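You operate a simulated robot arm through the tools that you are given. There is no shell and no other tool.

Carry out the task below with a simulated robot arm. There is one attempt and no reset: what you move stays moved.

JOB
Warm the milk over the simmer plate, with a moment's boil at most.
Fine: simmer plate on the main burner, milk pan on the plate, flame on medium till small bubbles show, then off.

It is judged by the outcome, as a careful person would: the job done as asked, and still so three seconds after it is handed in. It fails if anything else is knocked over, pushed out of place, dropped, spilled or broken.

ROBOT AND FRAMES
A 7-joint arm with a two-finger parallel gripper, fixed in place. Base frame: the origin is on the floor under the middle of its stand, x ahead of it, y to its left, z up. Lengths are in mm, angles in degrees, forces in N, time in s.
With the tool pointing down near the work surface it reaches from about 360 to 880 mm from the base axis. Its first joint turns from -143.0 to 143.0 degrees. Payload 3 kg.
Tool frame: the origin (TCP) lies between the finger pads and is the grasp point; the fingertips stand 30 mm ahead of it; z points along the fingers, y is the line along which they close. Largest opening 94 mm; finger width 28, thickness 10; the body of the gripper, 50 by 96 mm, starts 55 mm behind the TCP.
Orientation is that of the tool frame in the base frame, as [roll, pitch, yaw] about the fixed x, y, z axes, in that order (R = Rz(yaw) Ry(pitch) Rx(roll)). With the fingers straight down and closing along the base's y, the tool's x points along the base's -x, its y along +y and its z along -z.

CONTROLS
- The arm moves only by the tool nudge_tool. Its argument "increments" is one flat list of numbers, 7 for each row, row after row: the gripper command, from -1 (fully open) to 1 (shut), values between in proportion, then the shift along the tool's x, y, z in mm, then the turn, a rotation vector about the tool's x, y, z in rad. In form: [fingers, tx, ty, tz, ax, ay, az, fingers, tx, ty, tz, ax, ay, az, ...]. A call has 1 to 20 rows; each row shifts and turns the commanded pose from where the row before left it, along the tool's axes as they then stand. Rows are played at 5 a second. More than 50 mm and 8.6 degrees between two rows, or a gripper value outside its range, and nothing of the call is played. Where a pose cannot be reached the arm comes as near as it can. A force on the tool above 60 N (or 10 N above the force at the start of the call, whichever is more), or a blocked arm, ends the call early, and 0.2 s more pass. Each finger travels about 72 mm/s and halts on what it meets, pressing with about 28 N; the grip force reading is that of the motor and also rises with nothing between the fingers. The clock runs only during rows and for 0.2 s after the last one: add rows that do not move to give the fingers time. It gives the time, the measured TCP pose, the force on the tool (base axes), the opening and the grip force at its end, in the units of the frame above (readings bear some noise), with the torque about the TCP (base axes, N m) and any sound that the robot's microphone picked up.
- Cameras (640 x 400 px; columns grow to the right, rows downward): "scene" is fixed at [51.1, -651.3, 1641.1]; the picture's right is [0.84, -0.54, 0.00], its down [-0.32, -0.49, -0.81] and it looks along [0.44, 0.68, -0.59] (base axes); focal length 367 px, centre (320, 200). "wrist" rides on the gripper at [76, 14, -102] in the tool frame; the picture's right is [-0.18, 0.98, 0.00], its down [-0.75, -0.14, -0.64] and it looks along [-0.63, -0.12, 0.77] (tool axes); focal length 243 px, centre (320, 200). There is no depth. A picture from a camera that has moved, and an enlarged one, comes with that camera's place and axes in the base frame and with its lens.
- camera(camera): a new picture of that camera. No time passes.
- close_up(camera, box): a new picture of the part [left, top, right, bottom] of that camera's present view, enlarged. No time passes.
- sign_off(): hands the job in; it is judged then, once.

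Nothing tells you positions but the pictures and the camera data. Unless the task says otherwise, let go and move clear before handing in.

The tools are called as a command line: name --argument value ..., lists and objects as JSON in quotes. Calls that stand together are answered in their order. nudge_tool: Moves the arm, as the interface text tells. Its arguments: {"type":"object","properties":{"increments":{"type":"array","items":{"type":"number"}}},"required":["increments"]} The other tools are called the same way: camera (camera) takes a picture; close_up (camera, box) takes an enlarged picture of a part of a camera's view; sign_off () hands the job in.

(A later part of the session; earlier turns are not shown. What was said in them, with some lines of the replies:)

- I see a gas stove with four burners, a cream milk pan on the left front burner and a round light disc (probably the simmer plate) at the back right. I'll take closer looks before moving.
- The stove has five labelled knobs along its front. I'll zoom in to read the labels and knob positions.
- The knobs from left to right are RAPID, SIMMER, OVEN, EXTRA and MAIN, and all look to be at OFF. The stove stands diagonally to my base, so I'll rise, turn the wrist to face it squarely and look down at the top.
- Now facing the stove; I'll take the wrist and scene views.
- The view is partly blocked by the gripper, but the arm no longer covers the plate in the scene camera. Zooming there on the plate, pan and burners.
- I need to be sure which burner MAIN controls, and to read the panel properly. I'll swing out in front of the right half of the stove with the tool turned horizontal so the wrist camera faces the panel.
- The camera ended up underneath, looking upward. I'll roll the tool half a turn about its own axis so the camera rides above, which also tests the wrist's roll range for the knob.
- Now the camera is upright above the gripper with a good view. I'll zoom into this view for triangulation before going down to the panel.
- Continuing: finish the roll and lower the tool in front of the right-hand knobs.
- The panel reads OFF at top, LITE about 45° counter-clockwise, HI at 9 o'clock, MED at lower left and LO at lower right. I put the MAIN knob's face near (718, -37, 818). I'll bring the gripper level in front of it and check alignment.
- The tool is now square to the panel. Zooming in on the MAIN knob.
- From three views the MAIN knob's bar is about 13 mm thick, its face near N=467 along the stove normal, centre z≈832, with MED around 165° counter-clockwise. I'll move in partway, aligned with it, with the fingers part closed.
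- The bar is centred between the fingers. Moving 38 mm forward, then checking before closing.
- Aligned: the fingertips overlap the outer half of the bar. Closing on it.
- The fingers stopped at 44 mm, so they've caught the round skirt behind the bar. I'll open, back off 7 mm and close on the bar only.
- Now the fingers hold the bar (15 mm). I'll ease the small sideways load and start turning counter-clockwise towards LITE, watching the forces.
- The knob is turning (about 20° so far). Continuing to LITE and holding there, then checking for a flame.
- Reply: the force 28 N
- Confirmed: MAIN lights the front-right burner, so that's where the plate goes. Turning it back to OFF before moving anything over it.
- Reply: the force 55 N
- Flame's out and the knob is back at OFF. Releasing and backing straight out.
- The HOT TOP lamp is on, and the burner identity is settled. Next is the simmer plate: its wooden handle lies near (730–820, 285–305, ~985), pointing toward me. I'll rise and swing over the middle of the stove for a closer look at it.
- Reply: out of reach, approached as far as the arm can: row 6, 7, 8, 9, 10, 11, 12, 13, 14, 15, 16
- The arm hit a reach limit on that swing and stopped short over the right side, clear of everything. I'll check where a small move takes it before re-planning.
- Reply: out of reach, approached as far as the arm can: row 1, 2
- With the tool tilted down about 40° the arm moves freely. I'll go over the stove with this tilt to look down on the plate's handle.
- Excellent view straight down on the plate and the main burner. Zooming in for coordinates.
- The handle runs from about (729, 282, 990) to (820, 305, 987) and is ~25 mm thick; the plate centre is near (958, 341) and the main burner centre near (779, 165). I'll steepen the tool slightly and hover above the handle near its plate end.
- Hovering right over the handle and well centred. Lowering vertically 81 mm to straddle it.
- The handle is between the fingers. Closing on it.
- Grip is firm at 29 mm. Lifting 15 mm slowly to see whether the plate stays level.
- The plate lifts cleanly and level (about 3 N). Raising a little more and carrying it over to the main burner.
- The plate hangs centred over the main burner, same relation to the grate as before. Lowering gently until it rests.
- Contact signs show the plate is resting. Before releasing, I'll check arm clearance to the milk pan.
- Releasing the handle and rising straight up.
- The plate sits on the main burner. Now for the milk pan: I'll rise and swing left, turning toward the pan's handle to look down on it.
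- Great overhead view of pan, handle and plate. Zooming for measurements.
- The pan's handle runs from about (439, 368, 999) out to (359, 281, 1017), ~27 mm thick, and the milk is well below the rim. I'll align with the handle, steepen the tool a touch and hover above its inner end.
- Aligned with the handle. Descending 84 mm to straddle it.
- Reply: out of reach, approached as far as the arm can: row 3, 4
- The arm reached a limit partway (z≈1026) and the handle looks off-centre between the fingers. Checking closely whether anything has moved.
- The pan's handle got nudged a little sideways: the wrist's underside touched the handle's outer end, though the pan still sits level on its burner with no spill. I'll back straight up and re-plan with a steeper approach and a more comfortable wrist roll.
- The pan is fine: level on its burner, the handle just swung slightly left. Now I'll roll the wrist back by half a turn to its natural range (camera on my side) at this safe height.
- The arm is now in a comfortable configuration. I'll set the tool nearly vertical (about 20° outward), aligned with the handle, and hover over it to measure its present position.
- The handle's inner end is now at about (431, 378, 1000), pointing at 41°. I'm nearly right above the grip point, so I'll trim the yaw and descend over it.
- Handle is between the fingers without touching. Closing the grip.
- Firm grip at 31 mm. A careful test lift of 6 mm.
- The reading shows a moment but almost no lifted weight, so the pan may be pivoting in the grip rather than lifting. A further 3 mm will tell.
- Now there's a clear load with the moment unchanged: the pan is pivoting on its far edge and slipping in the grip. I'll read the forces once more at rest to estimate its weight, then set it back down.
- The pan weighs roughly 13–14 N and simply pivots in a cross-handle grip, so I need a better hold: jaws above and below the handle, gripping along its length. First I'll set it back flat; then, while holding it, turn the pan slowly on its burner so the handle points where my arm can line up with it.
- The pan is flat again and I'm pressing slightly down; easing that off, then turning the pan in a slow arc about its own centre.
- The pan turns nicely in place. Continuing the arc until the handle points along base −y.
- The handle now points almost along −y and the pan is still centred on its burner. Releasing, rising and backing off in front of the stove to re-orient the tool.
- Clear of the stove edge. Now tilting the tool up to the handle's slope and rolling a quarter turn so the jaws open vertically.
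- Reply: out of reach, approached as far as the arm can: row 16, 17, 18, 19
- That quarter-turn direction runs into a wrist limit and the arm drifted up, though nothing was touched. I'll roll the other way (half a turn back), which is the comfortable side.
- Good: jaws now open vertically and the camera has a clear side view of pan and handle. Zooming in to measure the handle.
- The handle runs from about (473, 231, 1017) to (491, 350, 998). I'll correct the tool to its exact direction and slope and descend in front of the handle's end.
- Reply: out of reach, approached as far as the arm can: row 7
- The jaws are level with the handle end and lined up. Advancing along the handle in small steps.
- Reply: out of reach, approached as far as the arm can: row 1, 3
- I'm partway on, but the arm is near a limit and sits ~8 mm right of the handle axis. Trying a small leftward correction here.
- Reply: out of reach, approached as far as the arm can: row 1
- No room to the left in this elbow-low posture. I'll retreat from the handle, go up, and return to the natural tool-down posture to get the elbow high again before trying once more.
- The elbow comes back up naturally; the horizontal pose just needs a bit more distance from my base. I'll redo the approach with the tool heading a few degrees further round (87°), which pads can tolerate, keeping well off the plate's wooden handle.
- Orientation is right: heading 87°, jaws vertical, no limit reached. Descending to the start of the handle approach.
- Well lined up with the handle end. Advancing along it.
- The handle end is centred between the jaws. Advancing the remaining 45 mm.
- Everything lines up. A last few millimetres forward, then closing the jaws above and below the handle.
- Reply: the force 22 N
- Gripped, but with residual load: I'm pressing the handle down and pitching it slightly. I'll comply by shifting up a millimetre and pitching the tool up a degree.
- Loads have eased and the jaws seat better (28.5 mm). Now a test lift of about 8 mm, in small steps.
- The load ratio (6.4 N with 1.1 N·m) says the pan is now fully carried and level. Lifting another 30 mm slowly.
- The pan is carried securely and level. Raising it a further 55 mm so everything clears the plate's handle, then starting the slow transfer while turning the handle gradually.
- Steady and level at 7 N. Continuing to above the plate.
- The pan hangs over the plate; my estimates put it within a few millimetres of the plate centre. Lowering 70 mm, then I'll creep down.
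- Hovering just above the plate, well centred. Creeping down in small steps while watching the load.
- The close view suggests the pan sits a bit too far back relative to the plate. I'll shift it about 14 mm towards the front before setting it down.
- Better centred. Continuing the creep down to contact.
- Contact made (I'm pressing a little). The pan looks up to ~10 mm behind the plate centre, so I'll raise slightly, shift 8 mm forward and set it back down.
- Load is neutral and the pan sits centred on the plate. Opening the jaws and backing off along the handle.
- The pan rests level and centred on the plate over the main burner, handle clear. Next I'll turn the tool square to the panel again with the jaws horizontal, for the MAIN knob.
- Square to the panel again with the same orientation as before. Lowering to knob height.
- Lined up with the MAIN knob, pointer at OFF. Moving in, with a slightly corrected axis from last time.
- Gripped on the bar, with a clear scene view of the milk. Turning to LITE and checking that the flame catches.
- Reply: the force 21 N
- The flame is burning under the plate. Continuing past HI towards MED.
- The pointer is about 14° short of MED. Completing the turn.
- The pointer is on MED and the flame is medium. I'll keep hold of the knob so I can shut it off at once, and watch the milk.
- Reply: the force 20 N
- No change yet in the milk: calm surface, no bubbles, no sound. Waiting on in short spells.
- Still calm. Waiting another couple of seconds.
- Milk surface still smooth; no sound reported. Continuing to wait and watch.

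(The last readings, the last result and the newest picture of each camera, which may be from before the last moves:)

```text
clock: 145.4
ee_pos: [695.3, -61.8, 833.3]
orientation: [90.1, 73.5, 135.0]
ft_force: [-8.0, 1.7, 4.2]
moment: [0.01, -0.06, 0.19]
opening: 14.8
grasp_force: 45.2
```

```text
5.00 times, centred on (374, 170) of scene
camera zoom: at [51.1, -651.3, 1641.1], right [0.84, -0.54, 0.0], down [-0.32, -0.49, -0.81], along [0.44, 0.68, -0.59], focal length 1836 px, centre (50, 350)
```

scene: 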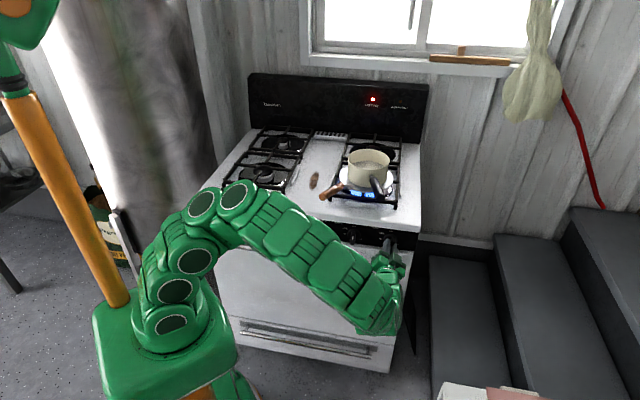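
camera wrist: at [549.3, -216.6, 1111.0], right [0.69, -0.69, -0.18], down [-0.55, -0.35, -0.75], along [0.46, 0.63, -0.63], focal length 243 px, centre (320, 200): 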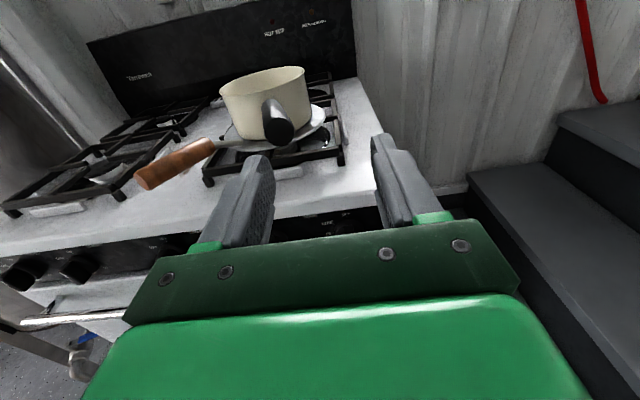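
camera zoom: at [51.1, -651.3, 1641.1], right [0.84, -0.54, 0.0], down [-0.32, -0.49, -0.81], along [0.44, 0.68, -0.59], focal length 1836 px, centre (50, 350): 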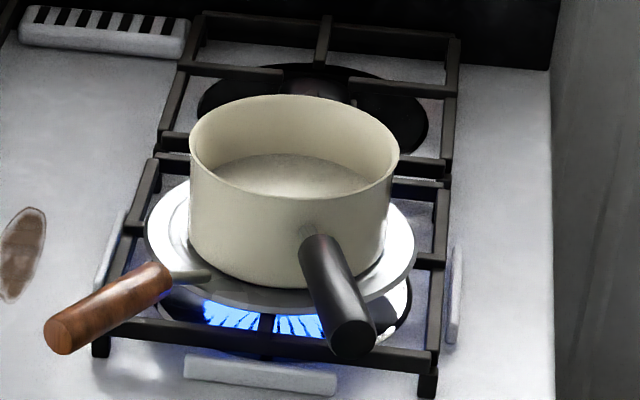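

The flame burns steadily and the milk is still quiet. Continuing.

nudge_tool --increments '[1, 0, 0, 0, 0, 0, 0, 1, 0, 0, 0, 0, 0, 0, 1, 0, 0, 0, 0, 0, 0, 1, 0, 0, 0, 0, 0, 0, 1, 0, 0, 0, 0, 0, 0, 1, 0, 0, 0, 0, 0, 0, 1, 0, 0, 0, 0, 0, 0, 1, 0, 0, 0, 0, 0, 0, 1, 0, 0, 0, 0, 0, 0, 1, 0, 0, 0, 0, 0, 0, 1, 0, 0, 0, 0, 0, 0, 1, 0, 0, 0, 0, 0, 0]'

close_up --camera "scene" --box '[338, 140, 402, 180]'

```text
clock: 148.0
ee_pos: [694.8, -61.9, 832.7]
orientation: [90.0, 73.7, 135.1]
ft_force: [-6.1, 2.6, 4.8]
moment: [-0.06, 0.01, 0.18]
opening: 14.7
grasp_force: 45.3
```

```text
10.00 times, centred on (370, 160) of scene
camera zoom: at [51.1, -651.3, 1641.1], right [0.84, -0.54, 0.0], down [-0.32, -0.49, -0.81], along [0.44, 0.68, -0.59], focal length 3672 px, centre (-180, 600)
```

zoom: 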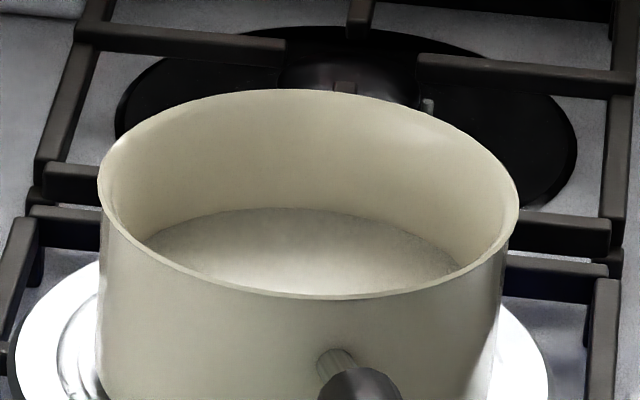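

Still no bubbles. Waiting on.

nudge_tool --increments '[1, 0, 0, 0, 0, 0, 0, 1, 0, 0, 0, 0, 0, 0, 1, 0, 0, 0, 0, 0, 0, 1, 0, 0, 0, 0, 0, 0, 1, 0, 0, 0, 0, 0, 0, 1, 0, 0, 0, 0, 0, 0, 1, 0, 0, 0, 0, 0, 0, 1, 0, 0, 0, 0, 0, 0, 1, 0, 0, 0, 0, 0, 0, 1, 0, 0, 0, 0, 0, 0, 1, 0, 0, 0, 0, 0, 0, 1, 0, 0, 0, 0, 0, 0]'

close_up --camera "scene" --box '[338, 140, 402, 180]'

```text
clock: 150.6
ee_pos: [695.8, -61.3, 832.5]
orientation: [90.1, 73.6, 134.9]
ft_force: [-6.0, 2.6, 3.9]
moment: [0.13, -0.17, 0.21]
opening: 14.4
grasp_force: 45.2
```

```text
10.00 times, centred on (370, 160) of scene
camera zoom: at [51.1, -651.3, 1641.1], right [0.84, -0.54, 0.0], down [-0.32, -0.49, -0.81], along [0.44, 0.68, -0.59], focal length 3672 px, centre (-180, 600)
```

zoom: 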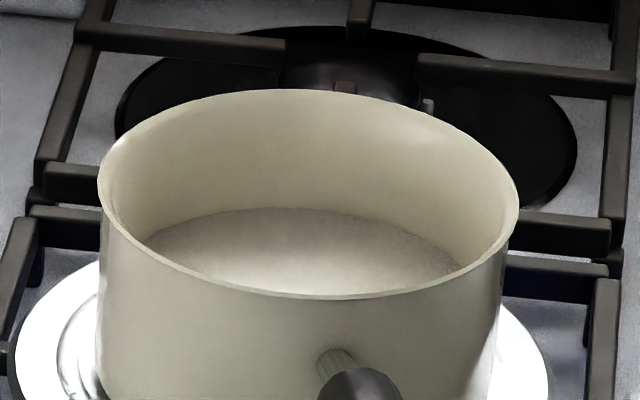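

nudge_tool --increments '[1, 0, 0, 0, 0, 0, 0, 1, 0, 0, 0, 0, 0, 0, 1, 0, 0, 0, 0, 0, 0, 1, 0, 0, 0, 0, 0, 0, 1, 0, 0, 0, 0, 0, 0, 1, 0, 0, 0, 0, 0, 0, 1, 0, 0, 0, 0, 0, 0, 1, 0, 0, 0, 0, 0, 0, 1, 0, 0, 0, 0, 0, 0, 1, 0, 0, 0, 0, 0, 0, 1, 0, 0, 0, 0, 0, 0, 1, 0, 0, 0, 0, 0, 0]'

close_up --camera "scene" --box '[338, 140, 402, 180]'

```text
clock: 153.2
ee_pos: [694.5, -61.3, 832.4]
orientation: [89.9, 73.5, 135.0]
ft_force: [-3.4, 1.7, 5.5]
moment: [-0.01, -0.03, 0.19]
opening: 14.9
grasp_force: 45.5
```

```text
10.00 times, centred on (370, 160) of scene
camera zoom: at [51.1, -651.3, 1641.1], right [0.84, -0.54, 0.0], down [-0.32, -0.49, -0.81], along [0.44, 0.68, -0.59], focal length 3672 px, centre (-180, 600)
```

zoom: 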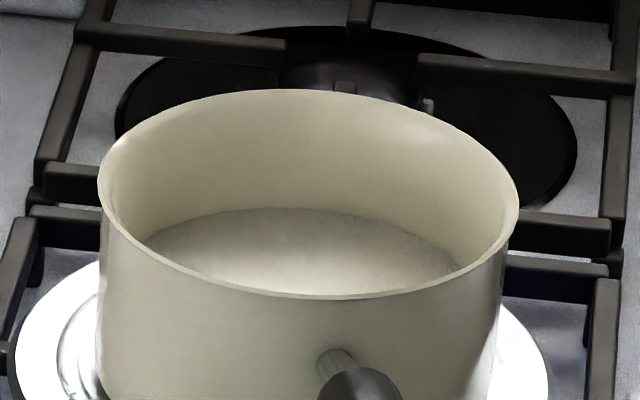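

The milk is still smooth after ~20 s on medium. Continuing with slightly longer spells.

nudge_tool --increments '[1, 0, 0, 0, 0, 0, 0, 1, 0, 0, 0, 0, 0, 0, 1, 0, 0, 0, 0, 0, 0, 1, 0, 0, 0, 0, 0, 0, 1, 0, 0, 0, 0, 0, 0, 1, 0, 0, 0, 0, 0, 0, 1, 0, 0, 0, 0, 0, 0, 1, 0, 0, 0, 0, 0, 0, 1, 0, 0, 0, 0, 0, 0, 1, 0, 0, 0, 0, 0, 0, 1, 0, 0, 0, 0, 0, 0, 1, 0, 0, 0, 0, 0, 0, 1, 0, 0, 0, 0, 0, 0, 1, 0, 0, 0, 0, 0, 0]'

close_up --camera "scene" --box '[338, 140, 402, 180]'

```text
clock: 156.2
ee_pos: [695.2, -61.1, 832.1]
orientation: [90.1, 73.6, 135.1]
ft_force: [-3.8, 1.6, 5.6]
moment: [0.07, -0.09, 0.12]
opening: 14.9
grasp_force: 45.0
```

```text
10.00 times, centred on (370, 160) of scene
camera zoom: at [51.1, -651.3, 1641.1], right [0.84, -0.54, 0.0], down [-0.32, -0.49, -0.81], along [0.44, 0.68, -0.59], focal length 3672 px, centre (-180, 600)
```

zoom: 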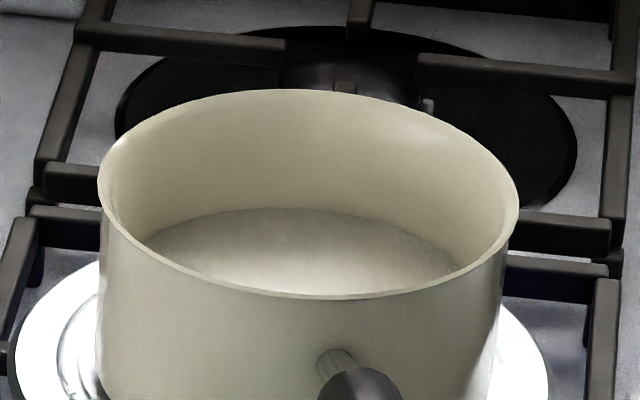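

nudge_tool --increments '[1, 0, 0, 0, 0, 0, 0, 1, 0, 0, 0, 0, 0, 0, 1, 0, 0, 0, 0, 0, 0, 1, 0, 0, 0, 0, 0, 0, 1, 0, 0, 0, 0, 0, 0, 1, 0, 0, 0, 0, 0, 0, 1, 0, 0, 0, 0, 0, 0, 1, 0, 0, 0, 0, 0, 0, 1, 0, 0, 0, 0, 0, 0, 1, 0, 0, 0, 0, 0, 0, 1, 0, 0, 0, 0, 0, 0, 1, 0, 0, 0, 0, 0, 0, 1, 0, 0, 0, 0, 0, 0, 1, 0, 0, 0, 0, 0, 0]'

close_up --camera "scene" --box '[338, 140, 402, 180]'

```text
clock: 159.2
ee_pos: [695.4, -60.7, 831.9]
orientation: [90.1, 73.5, 135.2]
ft_force: [-2.9, 1.5, 3.2]
moment: [0.08, -0.07, 0.17]
opening: 14.6
grasp_force: 45.1
```

```text
10.00 times, centred on (370, 160) of scene
camera zoom: at [51.1, -651.3, 1641.1], right [0.84, -0.54, 0.0], down [-0.32, -0.49, -0.81], along [0.44, 0.68, -0.59], focal length 3672 px, centre (-180, 600)
```

zoom: 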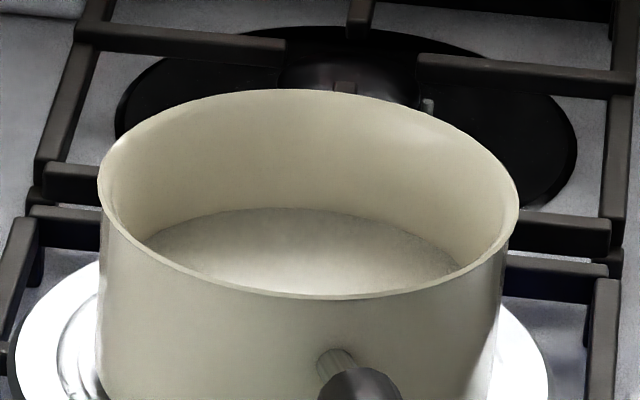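

nudge_tool --increments '[1, 0, 0, 0, 0, 0, 0, 1, 0, 0, 0, 0, 0, 0, 1, 0, 0, 0, 0, 0, 0, 1, 0, 0, 0, 0, 0, 0, 1, 0, 0, 0, 0, 0, 0, 1, 0, 0, 0, 0, 0, 0, 1, 0, 0, 0, 0, 0, 0, 1, 0, 0, 0, 0, 0, 0, 1, 0, 0, 0, 0, 0, 0, 1, 0, 0, 0, 0, 0, 0, 1, 0, 0, 0, 0, 0, 0, 1, 0, 0, 0, 0, 0, 0, 1, 0, 0, 0, 0, 0, 0, 1, 0, 0, 0, 0, 0, 0]'

close_up --camera "scene" --box '[338, 140, 402, 180]'

```text
clock: 162.2
ee_pos: [695.9, -61.1, 833.3]
orientation: [90.1, 73.6, 135.1]
ft_force: [-2.8, 1.6, 4.4]
moment: [0.08, -0.1, -0.02]
opening: 14.6
grasp_force: 45.5
```

```text
10.00 times, centred on (370, 160) of scene
camera zoom: at [51.1, -651.3, 1641.1], right [0.84, -0.54, 0.0], down [-0.32, -0.49, -0.81], along [0.44, 0.68, -0.59], focal length 3672 px, centre (-180, 600)
```

zoom: 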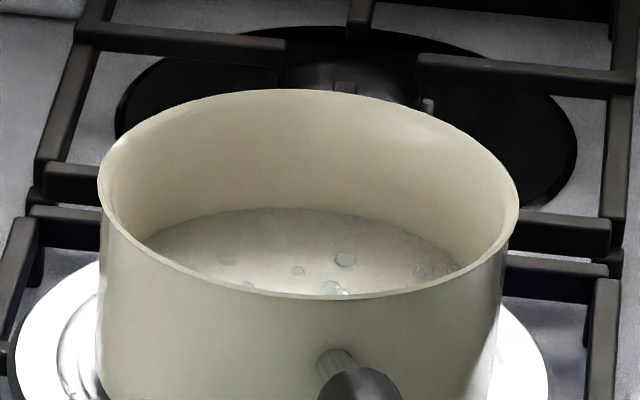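

Small bubbles are showing. Turning the knob straight back to OFF now.

nudge_tool --increments '[1, 0, 0, 0, 0, 0, 0.15, 1, 0, 0, 0, 0, 0, 0.15, 1, 0, 0, 0, 0, 0, 0.15, 1, 0, 0, 0, 0, 0, 0.15, 1, 0, 0, 0, 0, 0, 0.15, 1, 0, 0, 0, 0, 0, 0.15, 1, 0, 0, 0, 0, 0, 0.15, 1, 0, 0, 0, 0, 0, 0.15, 1, 0, 0, 0, 0, 0, 0.15, 1, 0, 0, 0, 0, 0, 0.15, 1, 0, 0, 0, 0, 0, 0.15, 1, 0, 0, 0, 0, 0, 0.15, 1, 0, 0, 0, 0, 0, 0.15, 1, 0, 0, 0, 0, 0, 0.15, 1, 0, 0, 0, 0, 0, 0.15, 1, 0, 0, 0, 0, 0, 0.15, 1, 0, 0, 0, 0, 0, 0.15, 1, 0, 0, 0, 0, 0, 0.15, 1, 0, 0, 0, 0, 0, 0.15]'

close_up --camera "scene" --box '[310, 130, 438, 210]'

close_up --camera "wrist" --box '[230, 50, 430, 175]'

close_up --camera "scene" --box '[338, 140, 402, 180]'

```text
clock: 166.2
ee_pos: [695.7, -60.9, 833.0]
orientation: [92.7, -89.8, 132.3]
ft_force: [29.4, -2.5, 10.3]
moment: [0.84, -0.82, -0.42]
opening: 14.9
grasp_force: 44.6
```

```text
5.00 times, centred on (374, 170) of scene
camera zoom: at [51.1, -651.3, 1641.1], right [0.84, -0.54, 0.0], down [-0.32, -0.49, -0.81], along [0.44, 0.68, -0.59], focal length 1836 px, centre (50, 350)
```

zoom: 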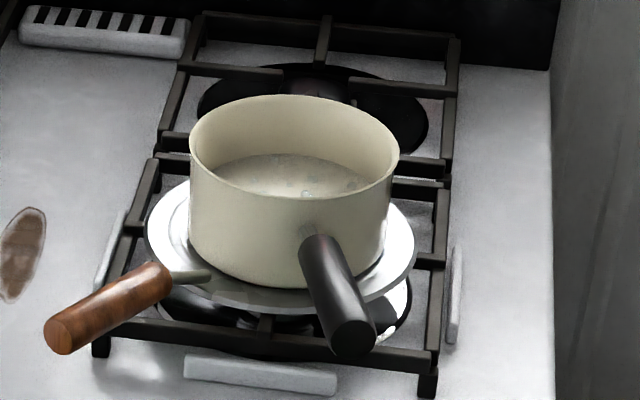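

```text
3.20 times, centred on (330, 112) of wrist
camera zoom: at [631.9, -143.9, 909.0], right [0.69, -0.7, -0.18], down [-0.55, -0.36, -0.75], along [0.46, 0.62, -0.63], focal length 776 px, centre (288, 480)
```

zoom: 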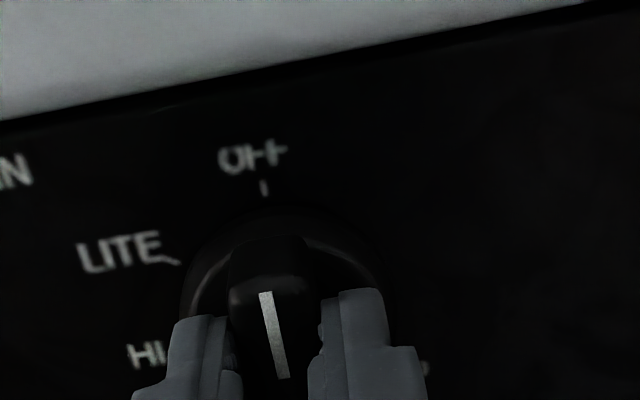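

```text
10.00 times, centred on (370, 160) of scene
camera zoom: at [51.1, -651.3, 1641.1], right [0.84, -0.54, 0.0], down [-0.32, -0.49, -0.81], along [0.44, 0.68, -0.59], focal length 3672 px, centre (-180, 600)
```

zoom: 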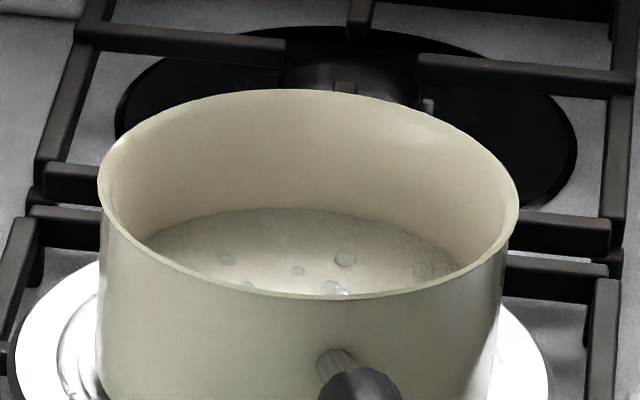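

The flame is out and the pointer is at OFF, with just small bubbles in the milk. Releasing the knob and backing away.

nudge_tool --increments '[-0.3, 0, 0, 0, 0, 0, 0, -0.3, 0, 0, 0, 0, 0, 0, -0.3, 0, 0, 0, 0, 0, 0, -0.3, 0, 0, -15, 0, 0, 0, -0.3, 0, 0, -40, 0, 0, 0, -0.3, 0, 0, -40, 0, 0, 0, -0.3, 0, 0, -40, 0, 0, 0, -0.3, 0, 0, 0, 0, 0, 0]'

close_up --camera "scene" --box '[338, 140, 402, 180]'

close_up --camera "scene" --box '[320, 190, 432, 260]'

camera --camera "scene"

close_up --camera "wrist" --box '[220, 20, 420, 145]'

```text
clock: 168.0
ee_pos: [597.8, -157.9, 833.3]
orientation: [92.3, -89.8, 132.7]
ft_force: [-0.2, 0.5, 0.0]
moment: [-0.05, 0.02, 0.02]
opening: 60.6
grasp_force: 0.1
```

```text
10.00 times, centred on (370, 160) of scene
camera zoom: at [51.1, -651.3, 1641.1], right [0.84, -0.54, 0.0], down [-0.32, -0.49, -0.81], along [0.44, 0.68, -0.59], focal length 3672 px, centre (-180, 600)
```

zoom: 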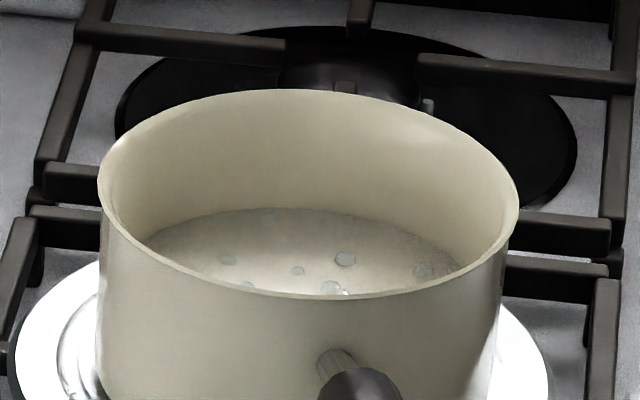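

```text
5.71 times, centred on (376, 225) of scene
camera zoom: at [51.1, -651.3, 1641.1], right [0.84, -0.54, 0.0], down [-0.32, -0.49, -0.81], along [0.44, 0.68, -0.59], focal length 2098 px, centre (0, 57)
```

zoom: 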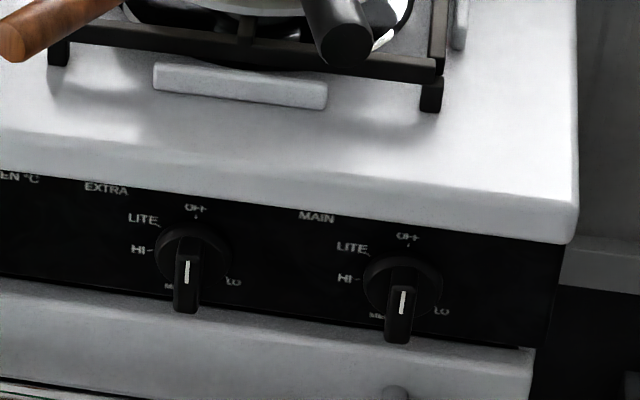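

```text
taken
```

scene: 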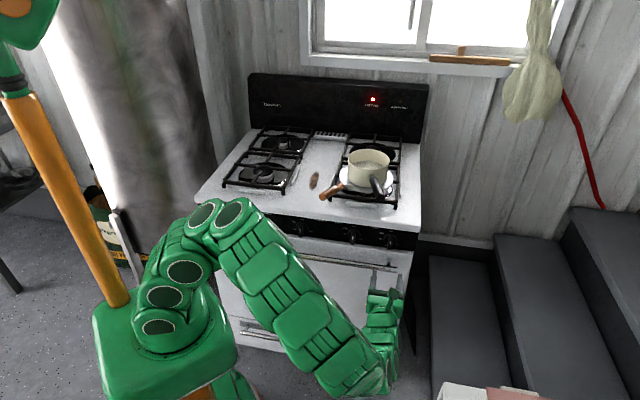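

```text
3.20 times, centred on (320, 82) of wrist
camera zoom: at [533.9, -240.2, 908.3], right [0.7, -0.7, -0.18], down [-0.55, -0.36, -0.75], along [0.46, 0.62, -0.63], focal length 776 px, centre (320, 576)
```

zoom: 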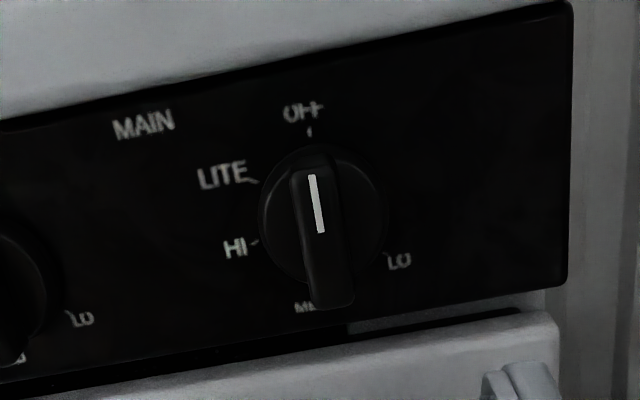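

Knob at OFF, flame out, pan on the plate, everything else in place. I'll wait a few seconds further back to confirm the milk settles and stays put.

nudge_tool --increments '[-0.3, 0, 0, -30, 0, 0, 0, -0.3, 0, 0, -20, 0, 0, 0, -0.3, 0, 0, 0, 0, 0, 0, -0.3, 0, 0, 0, 0, 0, 0, -0.3, 0, 0, 0, 0, 0, 0, -0.3, 0, 0, 0, 0, 0, 0, -0.3, 0, 0, 0, 0, 0, 0, -0.3, 0, 0, 0, 0, 0, 0, -0.3, 0, 0, 0, 0, 0, 0, -0.3, 0, 0, 0, 0, 0, 0, -0.3, 0, 0, 0, 0, 0, 0, -0.3, 0, 0, 0, 0, 0, 0, -0.3, 0, 0, 0, 0, 0, 0, -0.3, 0, 0, 0, 0, 0, 0, -0.3, 0, 0, 0, 0, 0, 0, -0.3, 0, 0, 0, 0, 0, 0, -0.3, 0, 0, 0, 0, 0, 0, -0.3, 0, 0, 0, 0, 0, 0]'

close_up --camera "scene" --box '[338, 140, 402, 180]'

close_up --camera "scene" --box '[190, 90, 430, 240]'

```text
clock: 171.8
ee_pos: [562.4, -191.6, 832.3]
orientation: [93.0, -89.7, 131.9]
ft_force: [-0.3, 0.2, -0.4]
moment: [-0.02, 0.01, 0.02]
opening: 61.1
grasp_force: 0.0
```

```text
10.00 times, centred on (370, 160) of scene
camera zoom: at [51.1, -651.3, 1641.1], right [0.84, -0.54, 0.0], down [-0.32, -0.49, -0.81], along [0.44, 0.68, -0.59], focal length 3672 px, centre (-180, 600)
```

zoom: 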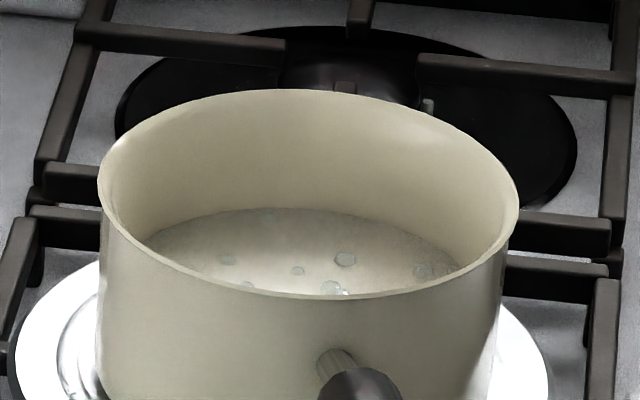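

```text
2.67 times, centred on (310, 165) of scene
camera zoom: at [51.1, -651.3, 1641.1], right [0.84, -0.54, 0.0], down [-0.32, -0.49, -0.81], along [0.44, 0.68, -0.59], focal length 979 px, centre (347, 293)
```

zoom: 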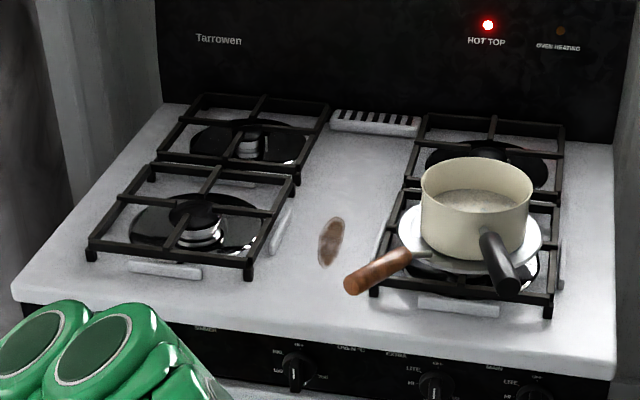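

The milk is warm, with small bubbles and no boil-over. The flame is off, the MAIN knob is at OFF, and the pan sits level on the simmer plate over the main burner. The grates and everything else are in place and the arm is clear, so I'm handing the job in.

sign_off

```text
The job is handed in.
```

The milk is warmed: I put the simmer plate on the main (front-right) burner, set the milk pan on it, and heated it on medium until small bubbles showed. It never boiled, and the flame was off within about four seconds of the first bubbles.

- **Now:** the MAIN knob is at OFF and the pan sits level on the plate with its handle towards the front. The HOT TOP lamp is still on, so the plate and burner are hot. The milk still had its small bubbles, with nothing spilled, when I last looked.
- **Burner check:** before moving anything, I lit the MAIN burner for a couple of seconds to confirm which one it was, then turned it off.
- **Pan handle bumped:** while I was reaching for the pan, the wrist knocked its handle a couple of centimetres sideways. The pan stayed level on its burner.
- **First lift:** the pan tilted slightly in my grip, so I set it back down. I then turned it on its burner for a better hold and lifted it level.
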